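You operate a simulated robot arm through the tools that you are given. There is no shell and no other tool. Be economical: measure what you need, move in short steps, check, and stop when the job is done.

Carry out the task below with a simulated robot arm. There is one attempt and no reset: what you move stays moved.

TASK
Fit the small accumulator from the tester bench in its clamp, then lock both couplings.
Fine: open the accumulator clamp for it and close it again. Where these are worked on the way, their far stop is far enough and under half their travel is too little: accumulator clamp.

It is judged by the outcome, as a careful person would: the job done as asked, and still so three seconds after it is handed in. It fails if anything else is knocked over, pushed out of place, dropped, spilled or broken.

THE ROBOT
A 6-joint arm with a two-finger gripper on a trunk, on a base that drives. Base frame: it is fixed to the floor where the robot stands at the start and does not move with it; the origin is under the middle of the robot, x ahead of it, y to its left, z up. Readings come in m, rad, newtons and seconds.
With the tool pointing down near the work surface it reaches from about 0.58 to 0.72 m from the robot's upright axis, wherever it stands. Its first joint turns from -2.897 to 2.897 rad. Places, roughly: accumulator clamp [0.7, 0, 0.6]; accumulator clamp socket [0.8, 0, 0.5]; drier [-0.5, 3, 1]; drier clamp [0.8, 0.1, 0.6]; front coupling [0.7, 0.4, 0.6]; side coupling [0.8, 0.3, 0.6]; small accumulator [-0.5, 2.75, 1]. Payload 1.66 kg.
The TCP is the grasp point between the finger pads, 0.016 m short of the fingertips. In the tool frame z runs along the fingers and y along their closing line. The gripper opens to 0.111 m. The gripper's body begins 0.104 m behind the TCP.
Orientation is that of the tool frame in the base frame, as a unit quaternion [x, y, z, w]. With the fingers straight down and closing along the base's y, the tool's x points along the base's -x, its y along +y and its z along -z.

THE INTERFACE
- The arm moves only by the tool drive_tool. Its argument "commands" is a list of rows, each a list of 3 entries, a list of its own where there are three numbers: the closure, from 0 (fully open) to 1 (shut), then the shift along the tool's x, y, z in m, then the turn, a rotation vector about the tool's x, y, z in rad. In form: [[grip, [dx, dy, dz], [wx, wy, wz]], ...]. A call has 1 to 20 rows; each row is the pose to reach, as a shift and turn from the pose commanded when the call began, along the tool's axes at that moment. Each row takes 0.2 s and may step no farther than 0.05 m and 0.15 rad from the row before; otherwise, or with a gripper value out of range, the whole call is refused. Where a pose cannot be reached the arm comes as near as it can. A force on the tool above 60 N (or 10 N above the force at the start of the call, whichever is more), or a blocked arm, ends the call early, and 0.2 s more pass. Each finger halts on what it meets, pressing with about 32 N; the grip force reading is that of the motor and also rises with nothing between the fingers. The clock runs only during rows and for 0.2 s after the last one: add rows that repeat a pose to give the fingers time. It gives the time, the measured TCP pose, the force on the tool (base axes), the opening and the grip force at its end, in the units of the frame above (readings bear some noise), with the torque about the TCP (base axes, N m) and any sound that the robot's microphone picked up.
- Cameras (640 x 400 px; columns grow to the right, rows downward): "scene" is now at [0.0539, 0.1804, 1.4189]; the picture's right is [-0.09, -1.00, 0.00], its down [-0.79, 0.07, -0.60] and it looks along [0.60, -0.05, -0.80] (base axes); focal length 252 px, centre (320, 200). "wrist" rides on the gripper at [0.07, 0.014, -0.143] in the tool frame; the picture's right is [-0.19, 0.98, 0.00], its down [-0.87, -0.17, -0.47] and it looks along [-0.46, -0.09, 0.88] (tool axes); focal length 230 px, centre (320, 200).
- grab_frame(camera): a new picture of that camera. The clock stands still meanwhile.
- slide_trunk(by): slides the trunk up (or, below 0, down) by that many m; the arm and the scene camera ride with it, the base frame stays. It gives what a move gives, with no picture.
- steer(legs): drives the robot by 1 to 6 legs, each [ahead, left, turn to the left] in m, m and rad, along the robot's own axes; the way and the turn of a leg run together, so that a leg with both is an arc; at most 1.5 m and 3.142 rad a leg. The arm and the cameras ride along, it lands a little off, and it stops where it bumps. It gives what a move gives.
- pan_tilt(pan, tilt): turns the head with the scene camera to pan (to the left, within 2.094 rad either way) and tilt (down, from -0.506 to 1.204), counted from straight ahead of the robot. It gives what a move gives.
- locate(camera, pixels): for up to 12 pixels [column, row] of the newest picture of that camera ("zoom" is the newest enlarged one), the place [x, y, z] in the base frame of the surface seen there, good to about 0.002 m. The clock stands still meanwhile.
- close_up(camera, box): a new picture of the part [left, top, right, bottom] of that camera's present view, enlarged. The clock stands still meanwhile.
- hand_in(): hands the job in; it is judged then, once.

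Work in short steps. Measure before you move; look again where a grasp or a placing could have gone wrong, and mend it. You have 80 turns and 60 pictures in all, those below and enlarged ones among them. Open the gripper and draw the arm clear of the work before you hand the job in, unless the task says otherwise; then end with one line.

The tools are called as a command line: name --argument value ..., lists and objects as JSON in quotes. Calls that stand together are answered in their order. drive_tool: Moves the arm, as the interface text tells. Its arguments: {"type":"object","properties":{"commands":{"type":"array","items":{"type":"array"}}},"required":["commands"]} The other tools are called the same way: slide_trunk (by) slides the trunk up or down; steer (legs) drives the base; pan_tilt (pan, tilt) turns the head that bears the scene camera; grab_frame (camera) takes a picture; locate (camera, pixels) gives the place of the surface under pixels of a picture; close_up (camera, box) takes an enlarged picture of a part of a camera's view; hand_in () hands the job in.

At the start:

```text
time_s: 0.0
position: [0.6008, 0.1445, 0.846]
orientation: [0.0, 1.0, 0.0, 0.0]
contact_force: [-0.5, -0.4, -0.6]
moment: [-0.03, 0.01, 0.02]
width: 0.111
gripper_force: 0.1
trunk travel left (down, up): [-0.025, 0.565]
robot x, y, heading: [-0.0012, -0.0028, -0.002]
head pan, tilt: [-0.089, 0.923]
```

scene: 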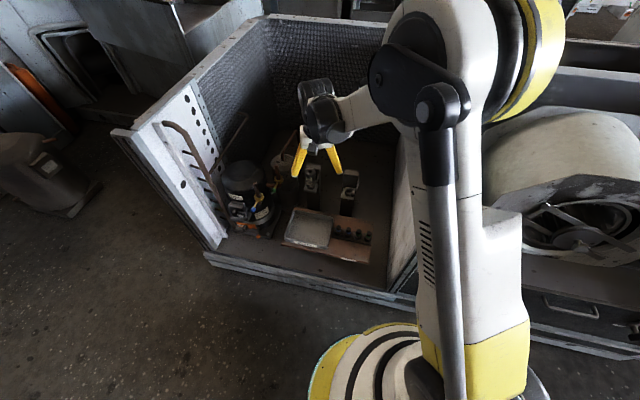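
wrist: 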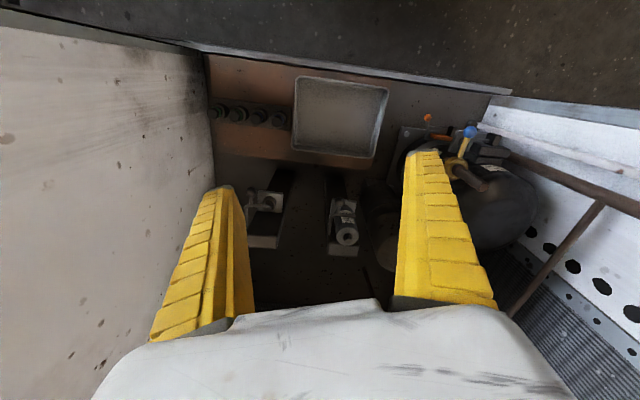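

The scene shows the box with clamps around (300-350,180) and couplings near (250,190). I take enlarged views of both to see the mechanisms.

close_up --camera "scene" --box '[200, 130, 400, 270]'

close_up --camera "wrist" --box '[200, 60, 540, 280]'

```text
2.86 times, centred on (300, 200) of scene
```

zoom: 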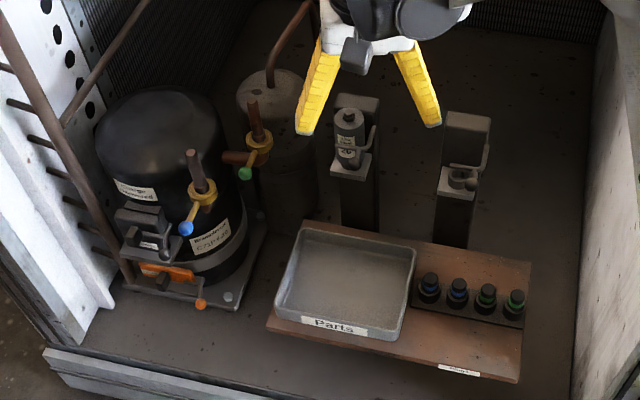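

```text
1.82 times, centred on (370, 170) of wrist
```

zoom: 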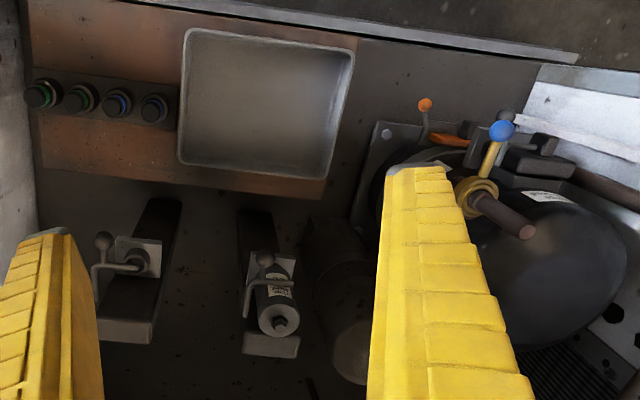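

I need the detail of couplings and clamps; enlarging further.

close_up --camera "scene" --box '[235, 155, 305, 245]'

locate --camera "zoom" --pixels '[[320, 200]]'

close_up --camera "scene" --box '[295, 155, 365, 200]'

```text
4.44 times, centred on (270, 200) of scene
```

zoom: 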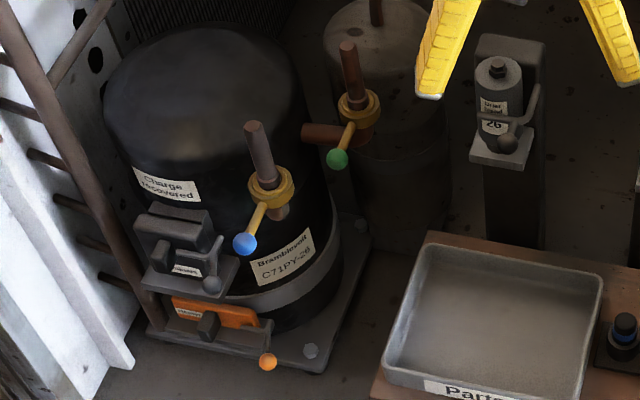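

```text
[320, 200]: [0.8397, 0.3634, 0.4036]
```

```text
8.89 times, centred on (330, 178) of scene
```

zoom: 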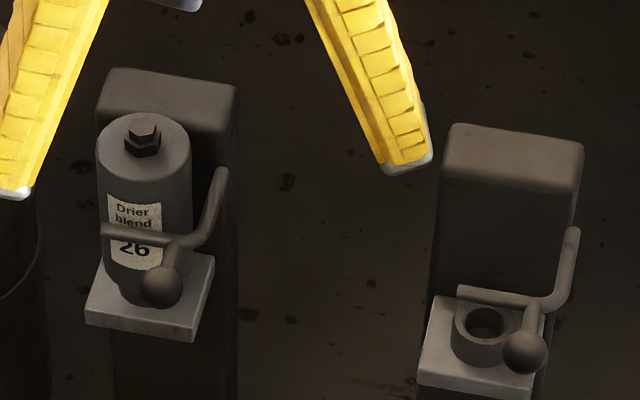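

Locate the accumulator clamp's parts (right of the zoom): arm, knob, socket, post.

locate --camera "zoom" --pixels '[[574, 232], [560, 280], [540, 300], [465, 292], [524, 350], [487, 320], [440, 345], [480, 355], [510, 150], [524, 325], [540, 390], [460, 322]]'

locate --camera "scene" --pixels '[[289, 211], [311, 191], [253, 248]]'

```text
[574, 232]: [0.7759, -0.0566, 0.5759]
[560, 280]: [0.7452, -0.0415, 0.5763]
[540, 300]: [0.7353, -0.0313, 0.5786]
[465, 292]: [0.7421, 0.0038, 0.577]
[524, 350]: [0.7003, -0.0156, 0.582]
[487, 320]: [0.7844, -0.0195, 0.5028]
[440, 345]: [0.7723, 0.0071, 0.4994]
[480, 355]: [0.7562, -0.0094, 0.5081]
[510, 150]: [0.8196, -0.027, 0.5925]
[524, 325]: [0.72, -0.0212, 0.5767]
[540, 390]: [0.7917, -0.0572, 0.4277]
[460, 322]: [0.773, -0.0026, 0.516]
```

```text
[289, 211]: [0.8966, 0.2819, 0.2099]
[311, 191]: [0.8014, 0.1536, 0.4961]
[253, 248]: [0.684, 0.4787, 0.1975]
```

The clamp's arm lies horizontally at z≈0.576 with its pivot near (0.78,-0.057); I check the panel on the right and the coupling points before moving.

locate --camera "scene" --pixels '[[395, 230], [405, 150], [385, 290], [212, 255], [350, 250], [365, 236]]'

close_up --camera "scene" --box '[255, 160, 325, 215]'

locate --camera "zoom" --pixels '[[155, 75], [190, 150], [165, 215], [150, 245], [60, 180], [45, 290], [35, 350], [20, 395], [160, 150], [185, 180]]'

```text
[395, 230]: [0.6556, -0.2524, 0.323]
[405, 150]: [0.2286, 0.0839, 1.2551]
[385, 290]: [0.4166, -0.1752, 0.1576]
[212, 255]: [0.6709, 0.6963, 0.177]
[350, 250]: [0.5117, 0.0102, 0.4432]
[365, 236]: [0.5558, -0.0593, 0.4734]
```

```text
7.27 times, centred on (290, 188) of scene
```

zoom: 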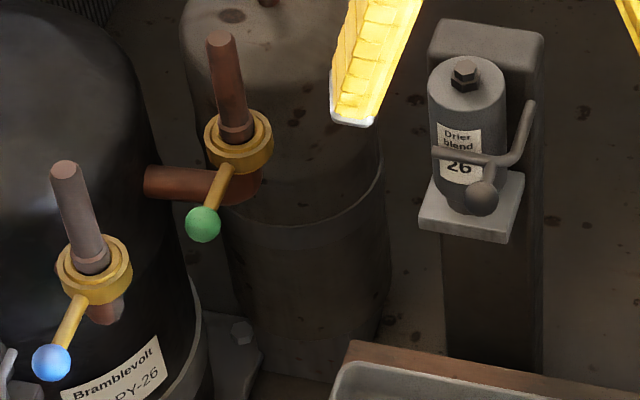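

```text
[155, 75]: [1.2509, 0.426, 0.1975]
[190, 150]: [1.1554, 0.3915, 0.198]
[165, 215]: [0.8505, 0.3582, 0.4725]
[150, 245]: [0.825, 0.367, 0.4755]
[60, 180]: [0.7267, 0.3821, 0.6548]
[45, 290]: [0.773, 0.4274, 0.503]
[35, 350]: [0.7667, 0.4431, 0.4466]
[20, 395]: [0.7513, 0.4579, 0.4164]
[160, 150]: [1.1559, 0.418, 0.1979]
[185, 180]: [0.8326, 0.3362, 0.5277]
```

Now locate the two couplings' rings and lever balls in that zoom.

locate --camera "zoom" --pixels '[[51, 362], [72, 320], [95, 285], [125, 270], [95, 258], [203, 224], [224, 180], [240, 155], [268, 145], [232, 130], [222, 45], [165, 182]]'

drive_tool --commands '[[0, [-0.012, -0.033, 0.029], [0, 0, 0]], [0, [-0.024, -0.066, 0.058], [0, 0, 0]], [0, [-0.036, -0.099, 0.087], [0, 0, 0]], [0, [-0.048, -0.132, 0.116], [0, 0, 0]], [0, [-0.05, -0.16, 0.13], [0, 0, 0]]]'

grab_frame --camera "wrist"

```text
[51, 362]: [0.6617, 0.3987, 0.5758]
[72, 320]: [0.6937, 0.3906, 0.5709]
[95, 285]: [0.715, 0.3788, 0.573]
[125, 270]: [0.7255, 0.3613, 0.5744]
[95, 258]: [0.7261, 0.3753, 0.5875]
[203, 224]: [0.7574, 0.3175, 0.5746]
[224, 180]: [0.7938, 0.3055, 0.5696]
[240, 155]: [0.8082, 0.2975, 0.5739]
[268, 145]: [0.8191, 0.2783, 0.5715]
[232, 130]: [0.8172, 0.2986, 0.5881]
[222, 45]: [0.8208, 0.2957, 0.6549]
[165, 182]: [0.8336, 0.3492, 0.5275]
```

```text
time_s: 1.2
position: [0.6516, -0.0136, 0.7164]
orientation: [0.0, 1.0, 0.0, 0.0]
contact_force: [-1.0, 0.4, -0.8]
moment: [-0.02, 0.0, 0.0]
width: 0.1108
gripper_force: 0.1
trunk travel left (down, up): [-0.025, 0.565]
robot x, y, heading: [-0.0022, -0.0002, 0.004]
head pan, tilt: [-0.089, 0.923]
```

```text
52 pictures are left
```

wrist: 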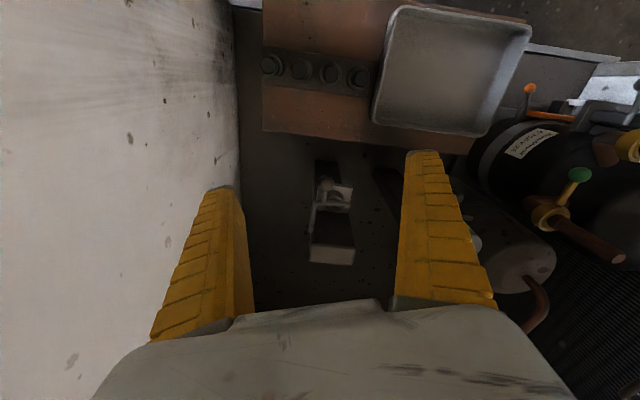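

The clamp lies between the fingers at about (330,210); enlarging to read its hinge.

close_up --camera "wrist" --box '[280, 150, 380, 270]'

close_up --camera "wrist" --box '[500, 110, 640, 220]'

```text
3.33 times, centred on (330, 210) of wrist
```

zoom: 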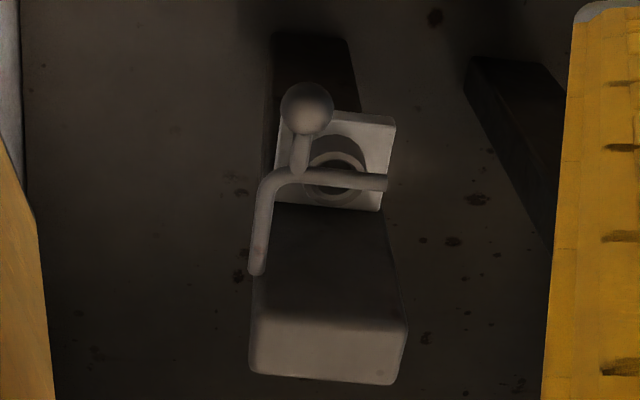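

```text
3.64 times, centred on (570, 165) of wrist
```

zoom: 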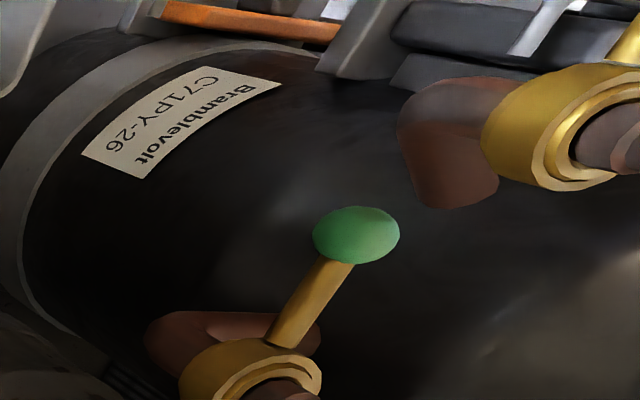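

The arm is an L-shaped bar with its end at the post's right face, knob at about (0.706,-0.018,0.574). I check the clearance between base and box in case I need to creep forward.

pan_tilt --pan 0.0 --tilt 1.2

grab_frame --camera "scene"

```text
time_s: 2.0
position: [0.6515, -0.0139, 0.7161]
orientation: [0.0, 1.0, -0.001, 0.0]
contact_force: [-0.4, 0.0, 0.4]
moment: [0.01, 0.01, -0.03]
width: 0.1109
gripper_force: 0.2
trunk travel left (down, up): [-0.025, 0.565]
robot x, y, heading: [-0.0033, 0.0004, -0.002]
head pan, tilt: [0.0, 1.201]
```

```text
49 pictures are left
```

scene: 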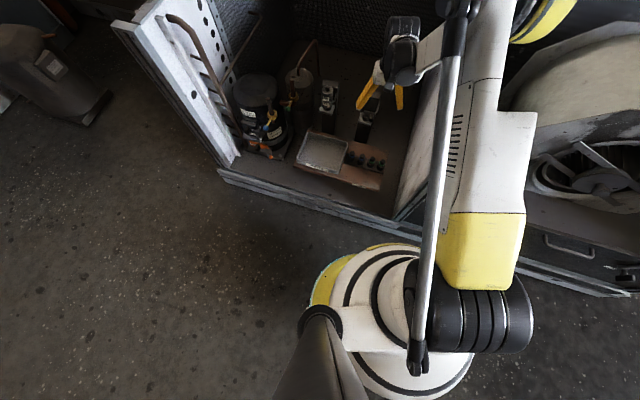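

locate --camera "scene" --pixels '[[380, 249], [345, 262], [320, 285], [380, 226], [300, 205], [220, 172], [300, 250], [410, 250], [560, 282]]'

```text
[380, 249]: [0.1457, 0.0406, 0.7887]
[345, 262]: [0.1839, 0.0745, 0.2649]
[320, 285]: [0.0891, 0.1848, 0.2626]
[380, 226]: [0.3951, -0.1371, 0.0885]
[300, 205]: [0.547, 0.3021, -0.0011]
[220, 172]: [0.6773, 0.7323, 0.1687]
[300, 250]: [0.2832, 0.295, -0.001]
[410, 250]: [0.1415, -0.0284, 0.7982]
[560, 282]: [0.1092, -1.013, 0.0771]
```

The base has room: box lip about 0.42 m away along its normal (box is yawed about -19°). I drive 0.07 m ahead so that the clamp's arc is in reach.

steer --legs '[[0.07, 0, 0]]'

```text
time_s: 3.0
position: [0.719, -0.0132, 0.7159]
orientation: [0.001, 1.0, 0.0, 0.001]
contact_force: [-0.1, 0.5, 0.2]
moment: [0.0, -0.02, -0.04]
width: 0.111
gripper_force: 0.1
trunk travel left (down, up): [-0.025, 0.565]
robot x, y, heading: [0.07, 0.0012, 0.001]
head pan, tilt: [0.0, 1.201]
```

Now yaw the tool 0.337 rad to match the box and lower it over the knob (0.706,-0.018,0.574), half open, then check by picture before closing.

drive_tool --commands '[[0.2, [0.006, -0.002, 0.0], [0, 0, 0.12]], [0.4, [0.013, -0.004, 0.02], [0, 0, 0.24]], [0.5, [0.013, -0.004, 0.06], [0, 0, 0.337]], [0.5, [0.013, -0.004, 0.1], [0, 0, 0.337]], [0.5, [0.013, -0.004, 0.12], [0, 0, 0.337]], [0.5, [0.013, -0.004, 0.12], [0, 0, 0.337]]]'

grab_frame --camera "wrist"

```text
time_s: 4.4
position: [0.7066, -0.0169, 0.598]
orientation: [0.167, 0.986, 0.001, 0.0]
contact_force: [0.5, 0.7, -0.4]
moment: [0.04, -0.02, 0.04]
width: 0.0578
gripper_force: 1.4
trunk travel left (down, up): [-0.025, 0.565]
robot x, y, heading: [0.0661, -0.002, -0.001]
head pan, tilt: [0.0, 1.201]
```

```text
48 pictures are left
```

wrist: 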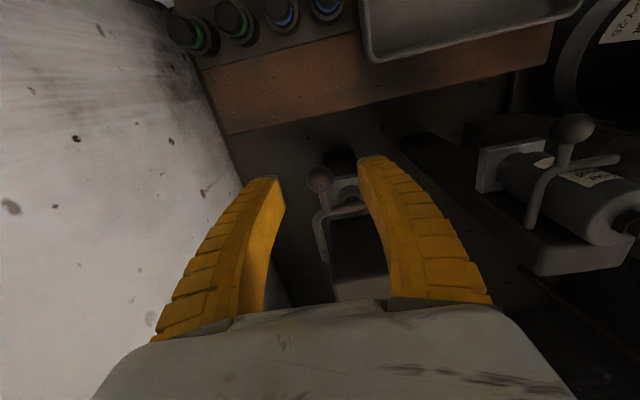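

The knob shows at (320,178), right where a point 0.024 m below the TCP should project. I lower 0.022 and close.

drive_tool --commands '[[0.5, [0, 0, 0.022], [0, 0, 0]], [0.8, [0, 0, 0.022], [0, 0, 0]], [0.95, [0, 0, 0.022], [0, 0, 0]], [0.95, [0, 0, 0.022], [0, 0, 0]]]'

```text
time_s: 5.4
position: [0.7063, -0.0168, 0.5758]
orientation: [0.167, 0.986, 0.0, 0.0]
contact_force: [-5.1, 2.6, -5.0]
moment: [-0.02, -0.02, -0.11]
width: 0.0145
gripper_force: 33.9
trunk travel left (down, up): [-0.025, 0.565]
robot x, y, heading: [0.0688, 0.0025, -0.002]
head pan, tilt: [0.0, 1.201]
```

The knob is held (0.0145 m). I try a small swing about the pivot, to the right (outward off the socket), 0.24 rad.

drive_tool --commands '[[0.95, [0.0006, -0.005, 0], [0, 0, -0.06]], [0.95, [0.0011, -0.01, 0], [0, 0, -0.12]], [0.95, [0.001, -0.015, 0], [0, 0, -0.18]], [0.95, [0.0009, -0.0201, 0], [0, 0, -0.24]]]'

grab_frame --camera "wrist"

```text
time_s: 6.4
position: [0.6998, -0.0351, 0.5754]
orientation: [0.048, 0.999, 0.0, 0.0]
contact_force: [-6.2, 2.7, 1.4]
moment: [0.05, -0.01, 0.07]
width: 0.0144
gripper_force: 34.4
trunk travel left (down, up): [-0.025, 0.565]
robot x, y, heading: [0.0712, 0.0001, 0.0]
head pan, tilt: [0.0, 1.201]
```

```text
47 pictures are left
```

wrist: 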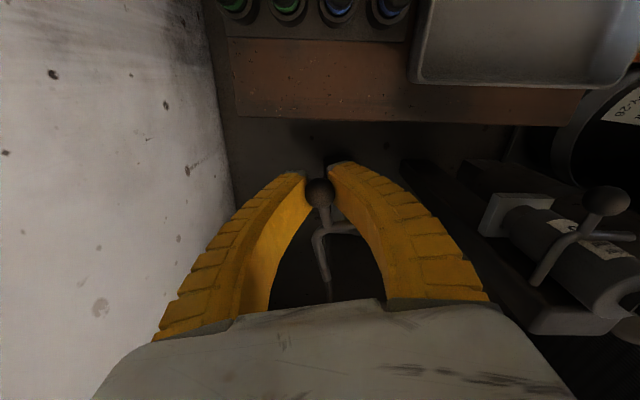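

It swings freely with little force. Continue along the arc to about 1.2 rad total.

drive_tool --commands '[[0.95, [0.0011, -0.01, 0], [0, 0, -0.12]], [0.95, [0.0009, -0.0201, 0], [0, 0, -0.24]], [0.95, [-0.0004, -0.0301, 0], [0, 0, -0.36]], [0.95, [-0.0029, -0.0399, 0], [0, 0, -0.48]], [0.95, [-0.0066, -0.0493, 0], [0, 0, -0.6]], [0.95, [-0.0114, -0.0582, 0], [0, 0, -0.72]], [0.95, [-0.0172, -0.0665, 0], [0, 0, -0.84]], [0.95, [-0.0239, -0.074, 0], [0, 0, -0.96]]]'

grab_frame --camera "wrist"

```text
time_s: 8.2
position: [0.7159, -0.109, 0.5718]
orientation: [-0.422, 0.907, 0.001, 0.001]
contact_force: [35.2, 30.0, -6.7]
moment: [-0.15, 0.13, -0.03]
width: 0.0138
gripper_force: 33.6
trunk travel left (down, up): [-0.025, 0.565]
robot x, y, heading: [0.0667, -0.0032, 0.002]
head pan, tilt: [0.0, 1.201]
```

```text
46 pictures are left
```

wrist: 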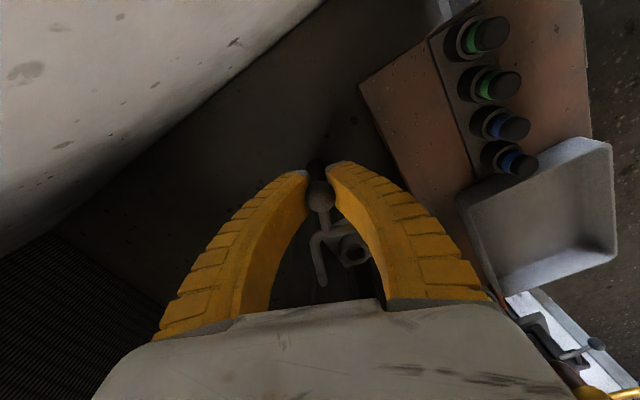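

Force is radial (towards the pivot), so my arc is slightly too wide. I correct 4 mm inward and continue a bit to seek the far stop.

drive_tool --commands '[[0.95, [-0.004, -0.0007, 0], [0, 0, 0]], [0.95, [-0.0035, -0.0105, 0], [0, 0, -0.12]], [0.95, [-0.004, -0.0206, 0], [0, 0, -0.24]], [0.95, [-0.0055, -0.0306, 0], [0, 0, -0.36]]]'

```text
time_s: 9.2
position: [0.7323, -0.1214, 0.5731]
orientation: [-0.556, 0.831, 0.007, -0.006]
contact_force: [-22.1, 12.5, -18.0]
moment: [0.24, -0.21, 0.23]
width: 0.0127
gripper_force: 33.7
trunk travel left (down, up): [-0.025, 0.565]
robot x, y, heading: [0.0674, 0.0011, -0.0]
head pan, tilt: [0.0, 1.201]
stopped in row 4: the force on the tool passed its limit at 69 N (the readings are from after the stop); the commanded pose is now the measured one
```

The force now opposes the motion tangentially after about 82° — the far stop. Release, rise, and look.

drive_tool --commands '[[0.7, [0, 0, 0], [0, 0, 0]], [0.5, [0, 0, 0], [0, 0, 0]], [0.4, [0, 0, -0.04], [0, 0, 0]], [0.4, [0, 0, -0.08], [0, 0, 0]], [0.4, [0, 0, -0.13], [0, 0, 0]], [0.4, [0, 0, -0.18], [0, 0, 0]]]'

close_up --camera "wrist" --box '[220, 80, 460, 300]'

```text
time_s: 10.6
position: [0.7381, -0.1239, 0.7572]
orientation: [-0.555, 0.832, 0.005, -0.004]
contact_force: [-0.3, 0.1, -0.7]
moment: [0.01, 0.01, -0.01]
width: 0.0685
gripper_force: 1.2
trunk travel left (down, up): [-0.025, 0.565]
robot x, y, heading: [0.0692, -0.0044, 0.003]
head pan, tilt: [0.0, 1.201]
```

```text
1.82 times, centred on (340, 190) of wrist
```

zoom: 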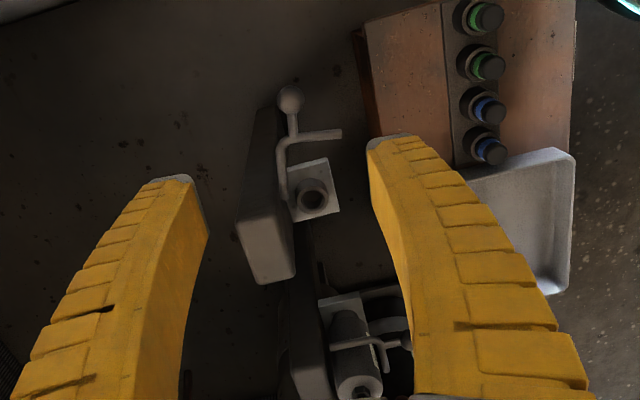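

The arm is swung aside at (300,130). Locate socket rim, arm, knob.

locate --camera "zoom" --pixels '[[313, 180], [313, 194], [298, 196], [330, 193], [313, 209], [290, 98], [282, 150], [283, 190], [335, 134], [300, 165], [335, 208], [270, 230]]'

```text
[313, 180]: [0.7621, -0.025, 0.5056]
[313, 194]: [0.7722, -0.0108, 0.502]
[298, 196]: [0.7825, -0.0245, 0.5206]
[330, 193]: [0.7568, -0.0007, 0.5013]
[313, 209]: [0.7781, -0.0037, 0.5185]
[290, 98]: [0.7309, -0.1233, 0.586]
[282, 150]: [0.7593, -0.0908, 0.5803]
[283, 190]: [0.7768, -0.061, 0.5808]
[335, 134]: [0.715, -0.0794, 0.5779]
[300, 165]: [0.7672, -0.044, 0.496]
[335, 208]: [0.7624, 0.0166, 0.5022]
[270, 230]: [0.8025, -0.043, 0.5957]
```

Clamp open, socket at about (0.772,-0.013). Now raise the trunk for the bench (items at z≈1) and turn the head to see it.

slide_trunk --by 0.42

pan_tilt --pan 1.75 --tilt 0.35

grab_frame --camera "scene"

```text
refused: 0.42 is not a number from -0.4 to 0.4
```

```text
time_s: 12.3
position: [0.7381, -0.1231, 0.7554]
orientation: [-0.556, 0.831, 0.005, -0.005]
contact_force: [0.5, -0.5, -0.7]
moment: [0.03, -0.03, 0.02]
width: 0.0683
gripper_force: 1.4
trunk travel left (down, up): [-0.025, 0.565]
robot x, y, heading: [0.069, 0.0023, 0.003]
head pan, tilt: [1.751, 0.351]
```

```text
44 pictures are left
```

scene: 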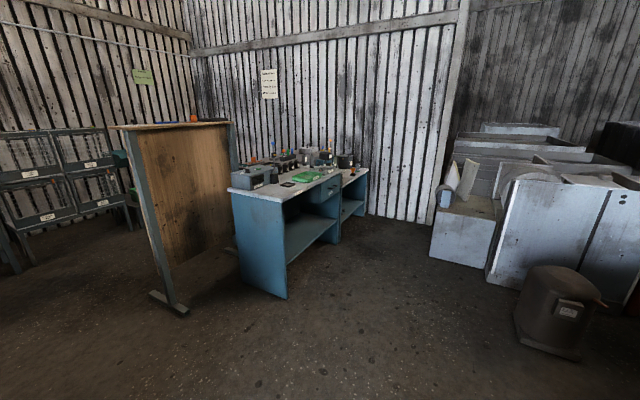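

The blue bench at (300,190) is the tester bench. Enlarge it and the wall note for details; raise the trunk too.

close_up --camera "scene" --box '[225, 130, 385, 230]'

locate --camera "scene" --pixels '[[232, 190], [287, 200], [285, 295], [368, 172], [335, 186], [300, 160], [178, 308], [236, 285], [365, 210]]'

close_up --camera "scene" --box '[255, 60, 285, 105]'

slide_trunk --by 0.4

```text
4.00 times, centred on (305, 180) of scene
```

zoom: 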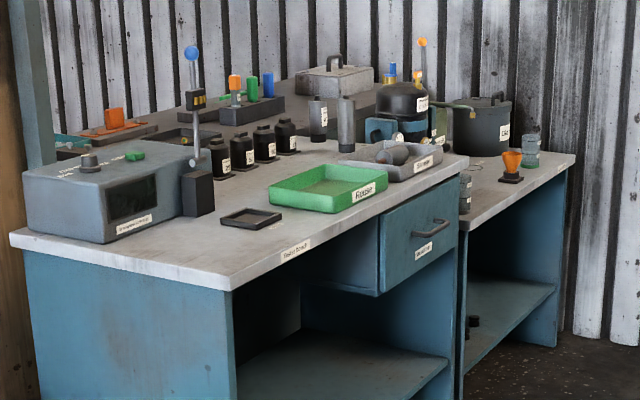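

```text
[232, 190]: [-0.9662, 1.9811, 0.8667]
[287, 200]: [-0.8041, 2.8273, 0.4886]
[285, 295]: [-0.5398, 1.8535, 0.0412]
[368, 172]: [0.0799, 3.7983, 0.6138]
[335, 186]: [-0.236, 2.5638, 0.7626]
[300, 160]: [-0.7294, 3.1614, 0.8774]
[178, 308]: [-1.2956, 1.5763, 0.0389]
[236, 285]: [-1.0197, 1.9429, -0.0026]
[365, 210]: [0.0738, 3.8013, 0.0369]
```

```text
8.89 times, centred on (270, 82) of scene
```

zoom: 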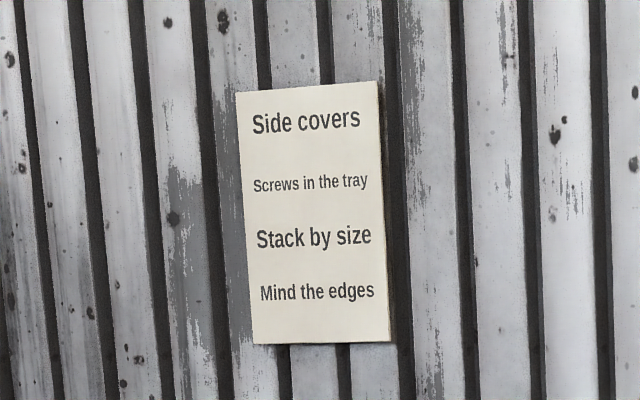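

```text
time_s: 16.2
position: [0.739, -0.1223, 1.1551]
orientation: [-0.556, 0.831, 0.005, -0.004]
contact_force: [0.2, 0.0, 0.7]
moment: [0.0, -0.01, 0.02]
width: 0.0682
gripper_force: 1.2
trunk travel left (down, up): [-0.425, 0.165]
robot x, y, heading: [0.0656, -0.003, 0.001]
head pan, tilt: [1.751, 0.351]
```

The bench top is at z≈0.87 and the items sit about 0.3 m in from the front. I back off first, then check the floor for obstacles like the drum.

locate --camera "scene" --pixels '[[548, 345], [520, 330], [550, 290], [590, 355], [432, 250], [490, 280]]'

steer --legs '[[-0.3, 0, 0]]'

grab_frame --camera "scene"

```text
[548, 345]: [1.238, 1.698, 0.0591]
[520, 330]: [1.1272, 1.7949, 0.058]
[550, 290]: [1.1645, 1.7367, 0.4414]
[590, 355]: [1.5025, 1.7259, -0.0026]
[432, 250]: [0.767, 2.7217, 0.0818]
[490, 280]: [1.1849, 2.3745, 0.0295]
```

```text
time_s: 18.2
position: [0.4416, -0.1205, 1.1554]
orientation: [-0.557, 0.831, 0.005, -0.004]
contact_force: [-0.9, -0.9, 0.2]
moment: [-0.02, -0.07, 0.01]
width: 0.0683
gripper_force: 1.1
trunk travel left (down, up): [-0.425, 0.165]
robot x, y, heading: [-0.2255, 0.0012, 0.004]
head pan, tilt: [1.751, 0.351]
```

```text
41 pictures are left
```

scene: 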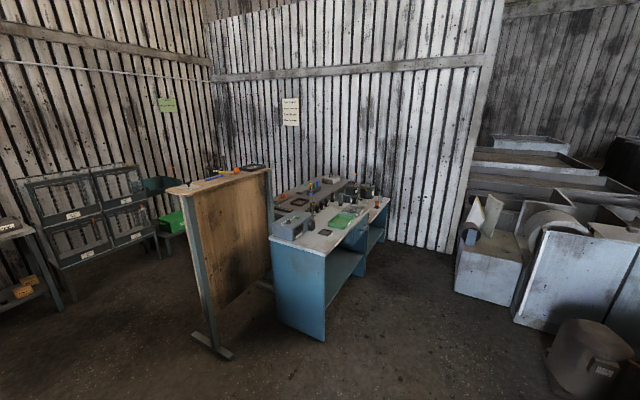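

Floor ahead is clear between the bench and the white parts. I turn left, drive to about (0.5,1.5), and turn to face the bench (heading 2.74).

steer --legs '[[0, 0, 1.5708], [1.0, -0.5, 0], [0.5, -0.225, 0], [0, 0, 1.17]]'

pan_tilt --pan -0.35 --tilt 0.6

```text
time_s: 33.4
position: [-0.044, 1.8743, 1.1557]
orientation: [0.93, 0.368, 0.003, 0.007]
contact_force: [-0.1, 0.2, 0.1]
moment: [-0.01, 0.0, 0.01]
width: 0.0683
gripper_force: 1.4
trunk travel left (down, up): [-0.425, 0.165]
robot x, y, heading: [0.5166, 1.4881, 2.716]
head pan, tilt: [1.751, 0.351]
```

```text
time_s: 35.4
position: [-0.0441, 1.872, 1.1558]
orientation: [0.93, 0.367, 0.004, 0.006]
contact_force: [-0.6, -0.2, 0.1]
moment: [-0.02, 0.0, 0.01]
width: 0.0687
gripper_force: 0.8
trunk travel left (down, up): [-0.425, 0.165]
robot x, y, heading: [0.5167, 1.4857, 2.718]
head pan, tilt: [-0.351, 0.6]
```

Now slide alongside to about (0.5,2.33), still clear of the bench, and look.

steer --legs '[[0.362, -0.761, 0.02]]'

grab_frame --camera "scene"

```text
time_s: 39.9
position: [-0.0708, 2.7096, 1.1551]
orientation: [0.927, 0.375, 0.003, 0.006]
contact_force: [-0.2, 0.0, -0.9]
moment: [-0.02, 0.0, 0.0]
width: 0.0685
gripper_force: 1.2
trunk travel left (down, up): [-0.425, 0.165]
robot x, y, heading: [0.498, 2.3337, 2.737]
head pan, tilt: [-0.351, 0.6]
```

```text
40 pictures are left
```

scene: 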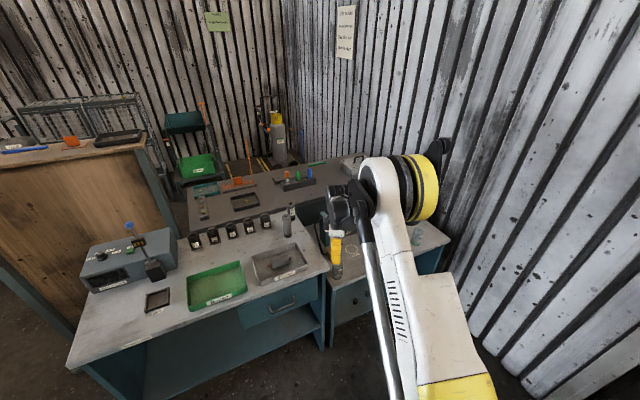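

The pieces stand on the bench around (190-300,210-260); I enlarge that part and locate.

close_up --camera "scene" --box '[180, 190, 320, 300]'

close_up --camera "scene" --box '[240, 195, 310, 240]'

locate --camera "scene" --pixels '[[197, 240], [231, 228], [264, 220], [287, 222], [292, 208], [279, 260], [215, 285]]'

```text
3.64 times, centred on (250, 245) of scene
```

zoom: 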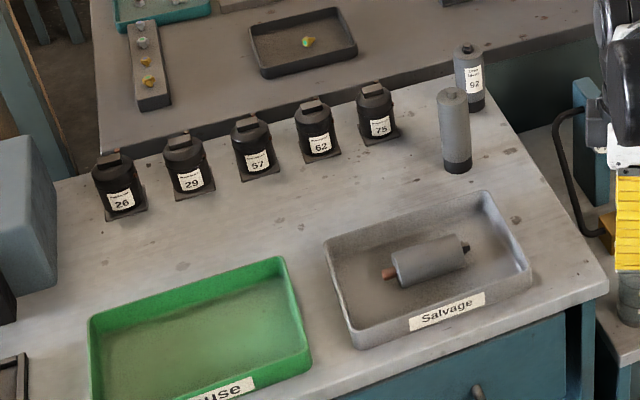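

```text
8.89 times, centred on (275, 218) of scene
```

zoom: 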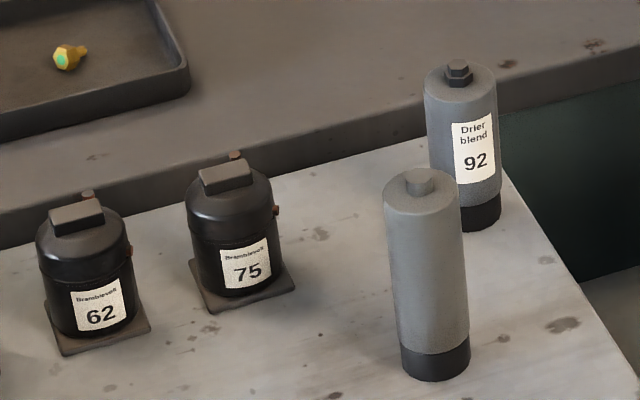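

```text
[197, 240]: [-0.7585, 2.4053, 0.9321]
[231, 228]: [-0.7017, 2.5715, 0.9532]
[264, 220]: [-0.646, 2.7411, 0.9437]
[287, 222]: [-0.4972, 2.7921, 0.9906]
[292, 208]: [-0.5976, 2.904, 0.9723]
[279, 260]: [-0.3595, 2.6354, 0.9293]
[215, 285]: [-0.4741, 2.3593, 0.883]
```

The unlabelled grey cylinder at (287,222) is the small accumulator (its neighbour is labelled drier). I locate its edges, top and foot, from the zoom.

locate --camera "zoom" --pixels '[[420, 182], [400, 197], [440, 200], [388, 260], [425, 260], [462, 260], [432, 340], [435, 362], [437, 388], [392, 190], [457, 190], [460, 75]]'

```text
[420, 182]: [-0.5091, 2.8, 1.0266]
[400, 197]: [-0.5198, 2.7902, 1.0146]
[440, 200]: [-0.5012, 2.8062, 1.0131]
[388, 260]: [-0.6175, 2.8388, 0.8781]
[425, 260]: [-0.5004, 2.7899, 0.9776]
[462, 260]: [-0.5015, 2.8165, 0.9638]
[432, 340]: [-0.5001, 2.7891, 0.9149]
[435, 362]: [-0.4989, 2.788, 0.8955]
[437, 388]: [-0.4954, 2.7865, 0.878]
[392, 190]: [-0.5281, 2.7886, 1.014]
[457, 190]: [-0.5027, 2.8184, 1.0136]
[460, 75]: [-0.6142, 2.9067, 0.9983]
```

Accumulator centre ≈ (-0.5155,2.803), diameter ≈0.039, top at z=1.0135 (nub 1.027), table 0.878. Driving 0.446 ahead, 0.089 left puts the TCP above it with the base 0.32 m from the bench edge.

steer --legs '[[0.446, 0.089, 0]]'

grab_frame --camera "wrist"

```text
time_s: 42.6
position: [-0.5146, 2.7962, 1.1544]
orientation: [0.925, 0.379, 0.003, 0.007]
contact_force: [0.0, 0.1, 0.3]
moment: [0.0, -0.02, -0.01]
width: 0.0685
gripper_force: 1.0
trunk travel left (down, up): [-0.425, 0.165]
robot x, y, heading: [0.0568, 2.4232, 2.744]
head pan, tilt: [-0.351, 0.6]
```

```text
37 pictures are left
```

wrist: 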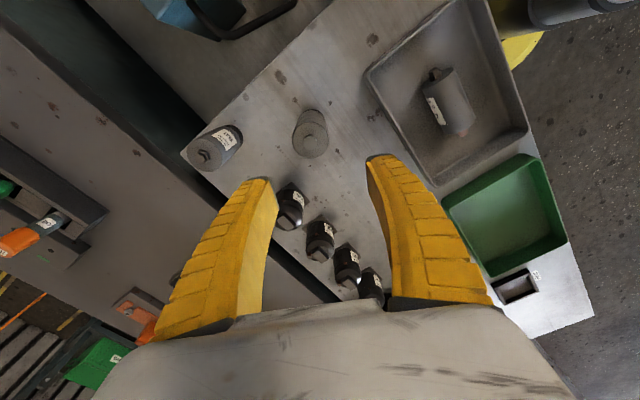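

The accumulator is at (312,133) in the wrist view; locate its top nub and rim for a second centre estimate.

locate --camera "wrist" --pixels '[[311, 140], [296, 140], [327, 140], [310, 156], [309, 128], [312, 118], [286, 190], [206, 155]]'

```text
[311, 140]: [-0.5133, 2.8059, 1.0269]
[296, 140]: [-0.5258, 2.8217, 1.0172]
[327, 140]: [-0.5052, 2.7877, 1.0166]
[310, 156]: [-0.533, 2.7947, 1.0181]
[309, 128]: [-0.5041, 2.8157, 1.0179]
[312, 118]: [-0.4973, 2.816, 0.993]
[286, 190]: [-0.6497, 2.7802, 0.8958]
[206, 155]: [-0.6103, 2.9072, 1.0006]
```

Centre (-0.5155,2.8047), radius 0.020, top z 1.017. I open, descend around it to TCP z≈0.992, and close.

drive_tool --commands '[[0.15, [0.005, -0.006, 0.02], [0, 0, 0]], [0.15, [0.0053, -0.0067, 0.06], [0, 0, 0]], [0.15, [0.0053, -0.0067, 0.1], [0, 0, 0]], [0.15, [0.0053, -0.0067, 0.135], [0, 0, 0]], [0.15, [0.0053, -0.0067, 0.162], [0, 0, 0]], [0.15, [0.0053, -0.0067, 0.162], [0, 0, 0]]]'

grab_frame --camera "wrist"

```text
time_s: 44.0
position: [-0.5119, 2.8029, 0.9938]
orientation: [0.925, 0.38, 0.003, 0.006]
contact_force: [-0.8, 0.2, -0.1]
moment: [0.02, 0.01, -0.01]
width: 0.095
gripper_force: 0.1
trunk travel left (down, up): [-0.425, 0.165]
robot x, y, heading: [0.0579, 2.4201, 2.741]
head pan, tilt: [-0.351, 0.6]
```

```text
36 pictures are left
```

wrist: 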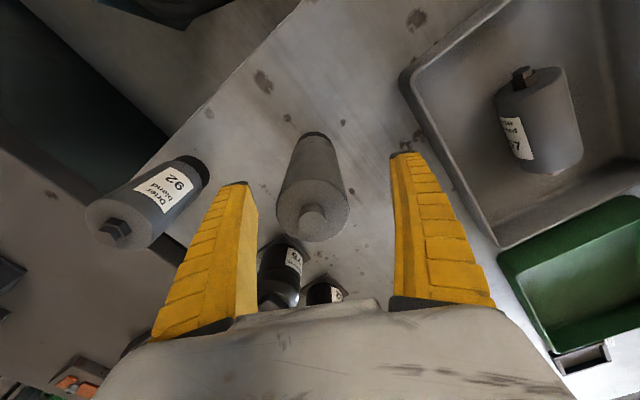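

Centred within 4 mm between the fingers; small correction and close.

drive_tool --commands '[[0.15, [-0.0013, -0.0038, 0.001], [0, 0, 0]], [0.4, [-0.0013, -0.0038, 0.001], [0, 0, 0]], [0.7, [-0.0013, -0.0038, 0.001], [0, 0, 0]], [0.8, [-0.0013, -0.0038, 0.001], [0, 0, 0]], [0.8, [-0.0013, -0.0038, 0.001], [0, 0, 0]]]'

```text
time_s: 45.2
position: [-0.5156, 2.8051, 0.9906]
orientation: [0.925, 0.379, 0.003, 0.005]
contact_force: [-1.1, 1.1, 3.8]
moment: [0.13, 0.07, 0.03]
width: 0.0423
gripper_force: 32.6
trunk travel left (down, up): [-0.425, 0.165]
robot x, y, heading: [0.054, 2.4212, 2.741]
head pan, tilt: [-0.351, 0.6]
```

Gripped at 0.042. Lift 0.16 m and look at its lower end.

drive_tool --commands '[[0.9, [0, 0, -0.03], [0, 0, 0]], [0.9, [0, 0, -0.07], [0, 0, 0]], [0.9, [0, 0, -0.11], [0, 0, 0]], [0.9, [0, 0, -0.15], [0, 0, 0]], [0.9, [0, 0, -0.17], [0, 0, 0]]]'

close_up --camera "scene" --box '[180, 120, 420, 270]'

```text
time_s: 46.4
position: [-0.5178, 2.8059, 1.1625]
orientation: [0.925, 0.379, 0.004, 0.006]
contact_force: [0.7, -0.1, -4.0]
moment: [0.0, -0.02, 0.0]
width: 0.0409
gripper_force: 32.1
trunk travel left (down, up): [-0.425, 0.165]
robot x, y, heading: [0.0565, 2.4219, 2.742]
head pan, tilt: [-0.351, 0.6]
```

```text
2.67 times, centred on (300, 195) of scene
```

zoom: 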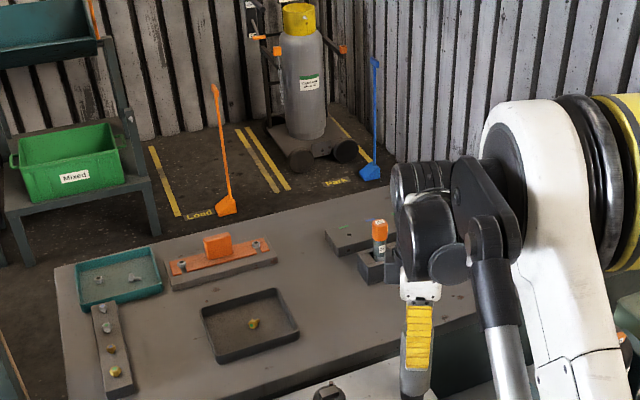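

Held firmly (≈4 N). Retrace the route: back off, sidestep, turn, and drive back in front of the box.

steer --legs '[[-0.446, -0.089, 0], [-0.362, 0.761, 0], [0, 0, -1.17], [-0.5, 0.225, 0], [-1.0, 0.5, 0]]'

grab_frame --camera "wrist"

```text
time_s: 64.2
position: [-0.0816, 0.6883, 1.1632]
orientation: [0.978, -0.21, 0.0, 0.007]
contact_force: [-0.8, 0.6, -3.1]
moment: [0.07, -0.01, 0.02]
width: 0.0398
gripper_force: 32.1
trunk travel left (down, up): [-0.425, 0.165]
robot x, y, heading: [-0.231, 0.0145, 1.547]
head pan, tilt: [-0.351, 0.6]
```

```text
34 pictures are left
```

wrist: 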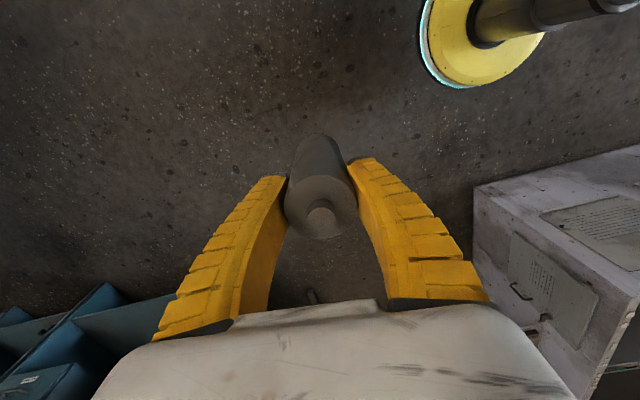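

The piece is still held well. Turn to face the box and drive to about (0.094,0.117), which puts it above the socket at safe height.

steer --legs '[[0, 0, -1.547], [0.325, 0.1025, 0]]'

pan_tilt --pan -0.1 --tilt 0.95

grab_frame --camera "wrist"

```text
time_s: 70.3
position: [0.7749, -0.0134, 1.1622]
orientation: [-0.555, 0.831, 0.006, -0.005]
contact_force: [0.7, -0.2, -4.1]
moment: [-0.01, 0.01, 0.04]
width: 0.0397
gripper_force: 32.2
trunk travel left (down, up): [-0.425, 0.165]
robot x, y, heading: [0.091, 0.1158, -0.004]
head pan, tilt: [-0.351, 0.6]
```

```text
time_s: 71.1
position: [0.774, -0.0133, 1.1629]
orientation: [-0.556, 0.831, 0.005, -0.005]
contact_force: [0.6, -0.1, -3.6]
moment: [-0.04, 0.0, -0.04]
width: 0.0396
gripper_force: 31.7
trunk travel left (down, up): [-0.425, 0.165]
robot x, y, heading: [0.093, 0.117, 0.006]
head pan, tilt: [-0.099, 0.949]
```

```text
33 pictures are left
```

wrist: 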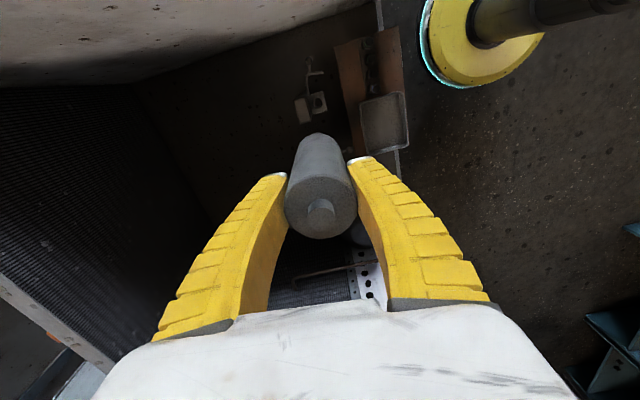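

The piece hangs straight above the socket area. Lower the trunk 0.4 (piece's bottom to ≈0.65) and turn the wrist 1.52 rad so the fingers close across the box's width.

slide_trunk --by -0.38

drive_tool --commands '[[0.9, [0, 0, 0], [0, 0, 0.14]], [0.9, [0, 0, 0], [0, 0, 0.28]], [0.9, [0, 0, 0], [0, 0, 0.42]], [0.9, [0, 0, 0], [0, 0, 0.56]], [0.9, [0, 0, 0], [0, 0, 0.7]], [0.9, [0, 0, 0], [0, 0, 0.84]], [0.9, [0, 0, 0], [0, 0, 0.98]], [0.9, [0, 0, 0], [0, 0, 1.12]], [0.9, [0, 0, 0], [0, 0, 1.26]], [0.9, [0, 0, 0], [0, 0, 1.4]], [0.9, [0, 0, 0], [0, 0, 1.52]], [0.9, [0, 0, 0], [0, 0, 1.52]]]'

grab_frame --camera "wrist"

grab_frame --camera "scene"

```text
time_s: 74.8
position: [0.7733, -0.0139, 0.7814]
orientation: [-0.556, 0.831, 0.006, -0.004]
contact_force: [0.0, -0.2, -3.6]
moment: [-0.05, -0.01, 0.02]
width: 0.0393
gripper_force: 31.6
trunk travel left (down, up): [-0.045, 0.545]
robot x, y, heading: [0.092, 0.1165, 0.004]
head pan, tilt: [-0.099, 0.949]
```

```text
time_s: 77.4
position: [0.7725, -0.0143, 0.7828]
orientation: [0.171, 0.985, 0.001, -0.008]
contact_force: [0.1, -1.1, -3.7]
moment: [-0.02, 0.02, -0.02]
width: 0.0394
gripper_force: 32.6
trunk travel left (down, up): [-0.045, 0.545]
robot x, y, heading: [0.0921, 0.1139, 0.002]
head pan, tilt: [-0.099, 0.949]
```

```text
32 pictures are left
```

wrist: 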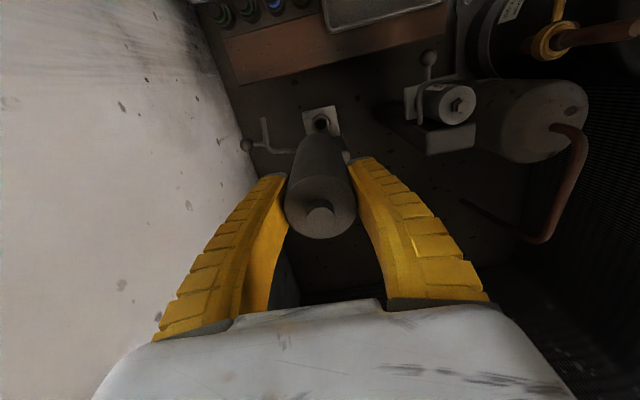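

```text
31 pictures are left
```

scene: 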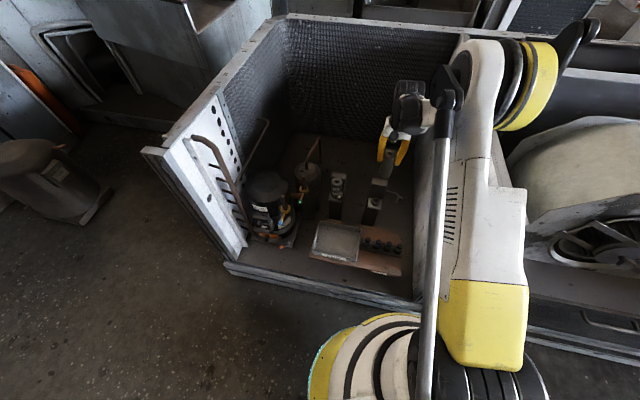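

Zoom on the socket from the wrist view (320,122) and locate its rim anew.

close_up --camera "wrist" --box '[290, 95, 360, 140]'

locate --camera "zoom" --pixels '[[275, 240], [225, 245], [325, 240], [275, 190], [290, 300], [240, 210], [310, 210]]'

```text
8.89 times, centred on (325, 118) of wrist
```

zoom: 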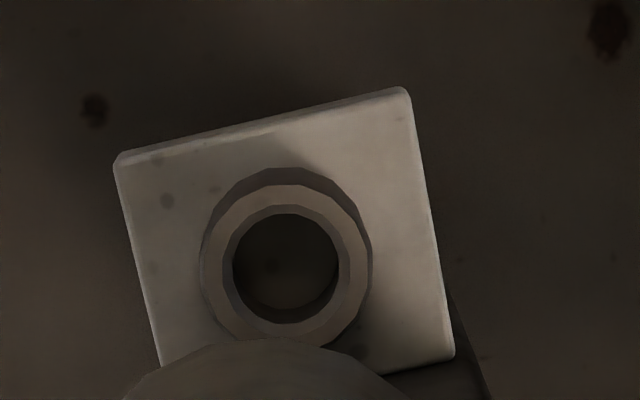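

```text
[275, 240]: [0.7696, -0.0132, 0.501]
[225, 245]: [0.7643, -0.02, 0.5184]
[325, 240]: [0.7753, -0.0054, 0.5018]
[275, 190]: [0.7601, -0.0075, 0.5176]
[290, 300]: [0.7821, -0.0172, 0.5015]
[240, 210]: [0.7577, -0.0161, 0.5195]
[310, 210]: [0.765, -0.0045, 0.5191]
```

The socket hole is ≈0.024–0.025 wide at rim z≈0.519, so I need to see the accumulator's lower end; zoom the scene view at (380,175).

close_up --camera "scene" --box '[350, 130, 420, 215]'

locate --camera "zoom" --pixels '[[265, 340], [310, 355], [255, 300], [280, 250], [250, 360], [300, 300]]'

close_up --camera "wrist" --box '[280, 120, 360, 180]'

```text
4.71 times, centred on (385, 172) of scene
```

zoom: 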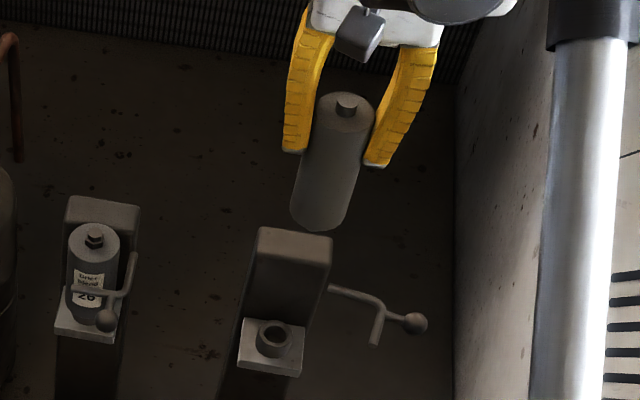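

```text
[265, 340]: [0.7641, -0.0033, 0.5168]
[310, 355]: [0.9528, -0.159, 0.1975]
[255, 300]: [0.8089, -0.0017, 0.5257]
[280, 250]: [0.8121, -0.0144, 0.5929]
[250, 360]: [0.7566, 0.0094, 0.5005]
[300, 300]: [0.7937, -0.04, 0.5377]
```

```text
6.67 times, centred on (320, 150) of wrist
```

zoom: 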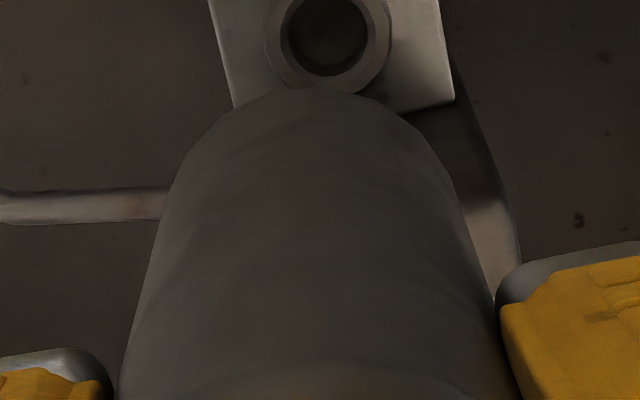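

The black cup stayed on the bench (a holder), so the body's lower end with a spigot is bare. Locate the body's bottom edge and the seated drier's heights for comparison.

close_up --camera "scene" --box '[350, 145, 405, 180]'

locate --camera "zoom" --pixels '[[340, 330], [340, 350], [300, 340], [345, 362], [355, 310], [350, 250], [360, 372], [300, 315], [400, 318]]'

locate --camera "scene" --pixels '[[336, 180], [338, 190], [337, 194], [334, 199]]'

```text
11.43 times, centred on (378, 162) of scene
```

zoom: 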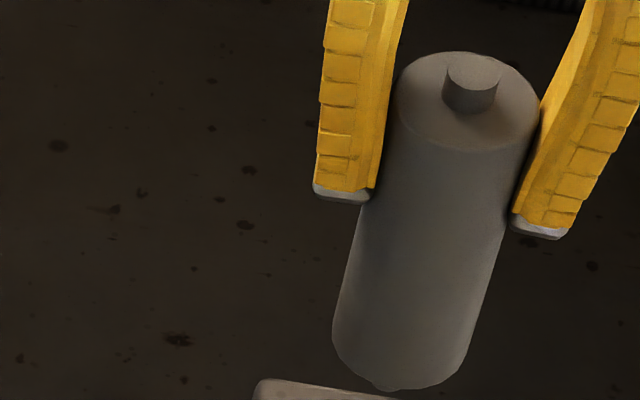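

```text
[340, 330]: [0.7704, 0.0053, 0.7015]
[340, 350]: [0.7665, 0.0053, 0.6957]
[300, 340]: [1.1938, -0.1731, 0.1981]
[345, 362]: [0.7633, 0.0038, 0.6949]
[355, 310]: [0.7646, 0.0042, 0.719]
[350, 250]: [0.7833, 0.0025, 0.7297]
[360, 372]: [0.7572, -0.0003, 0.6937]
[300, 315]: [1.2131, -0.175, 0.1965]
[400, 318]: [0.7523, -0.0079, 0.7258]
```

```text
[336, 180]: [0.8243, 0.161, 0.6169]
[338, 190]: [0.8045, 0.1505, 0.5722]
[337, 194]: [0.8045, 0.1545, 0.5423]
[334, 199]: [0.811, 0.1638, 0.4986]
```

A spigot tip shows just under the body at (385,388); body bottom is ≈0.090 below the TCP. Socket centre ≈(0.7744,-0.012). I correct the slight tool tilt and offset, and lower to just above the rim.

drive_tool --commands '[[0.9, [-0.001, 0.0028, 0.03], [0, -0.016, 0]], [0.9, [-0.001, 0.0028, 0.07], [0, -0.016, 0]], [0.9, [-0.001, 0.0028, 0.11], [0, -0.016, 0]], [0.9, [-0.001, 0.0028, 0.14], [0, -0.016, 0]], [0.9, [-0.001, 0.0028, 0.14], [0, -0.016, 0]]]'

close_up --camera "scene" --box '[345, 160, 415, 215]'

close_up --camera "wrist" --box '[270, 100, 370, 240]'

```text
time_s: 78.6
position: [0.7725, -0.0121, 0.641]
orientation: [0.17, 0.985, 0.0, 0.0]
contact_force: [-0.2, -0.4, -4.0]
moment: [0.01, 0.0, 0.03]
width: 0.0396
gripper_force: 32.1
trunk travel left (down, up): [-0.045, 0.545]
robot x, y, heading: [0.0938, 0.1161, -0.0]
head pan, tilt: [-0.099, 0.949]
```

```text
7.27 times, centred on (380, 188) of scene
```

zoom: 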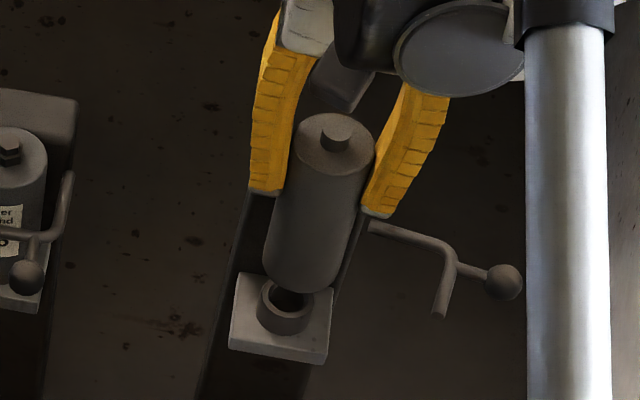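

```text
2.86 times, centred on (320, 170) of wrist
```

zoom: 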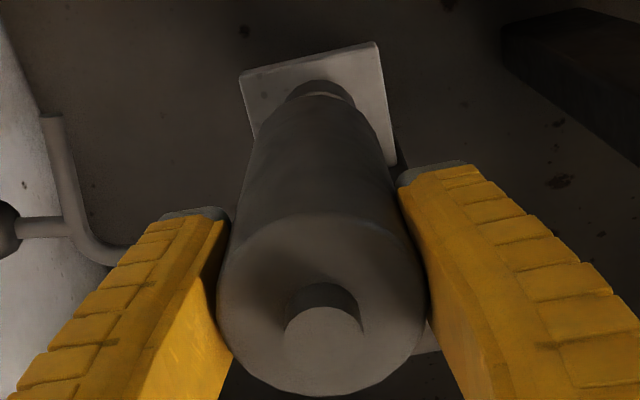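

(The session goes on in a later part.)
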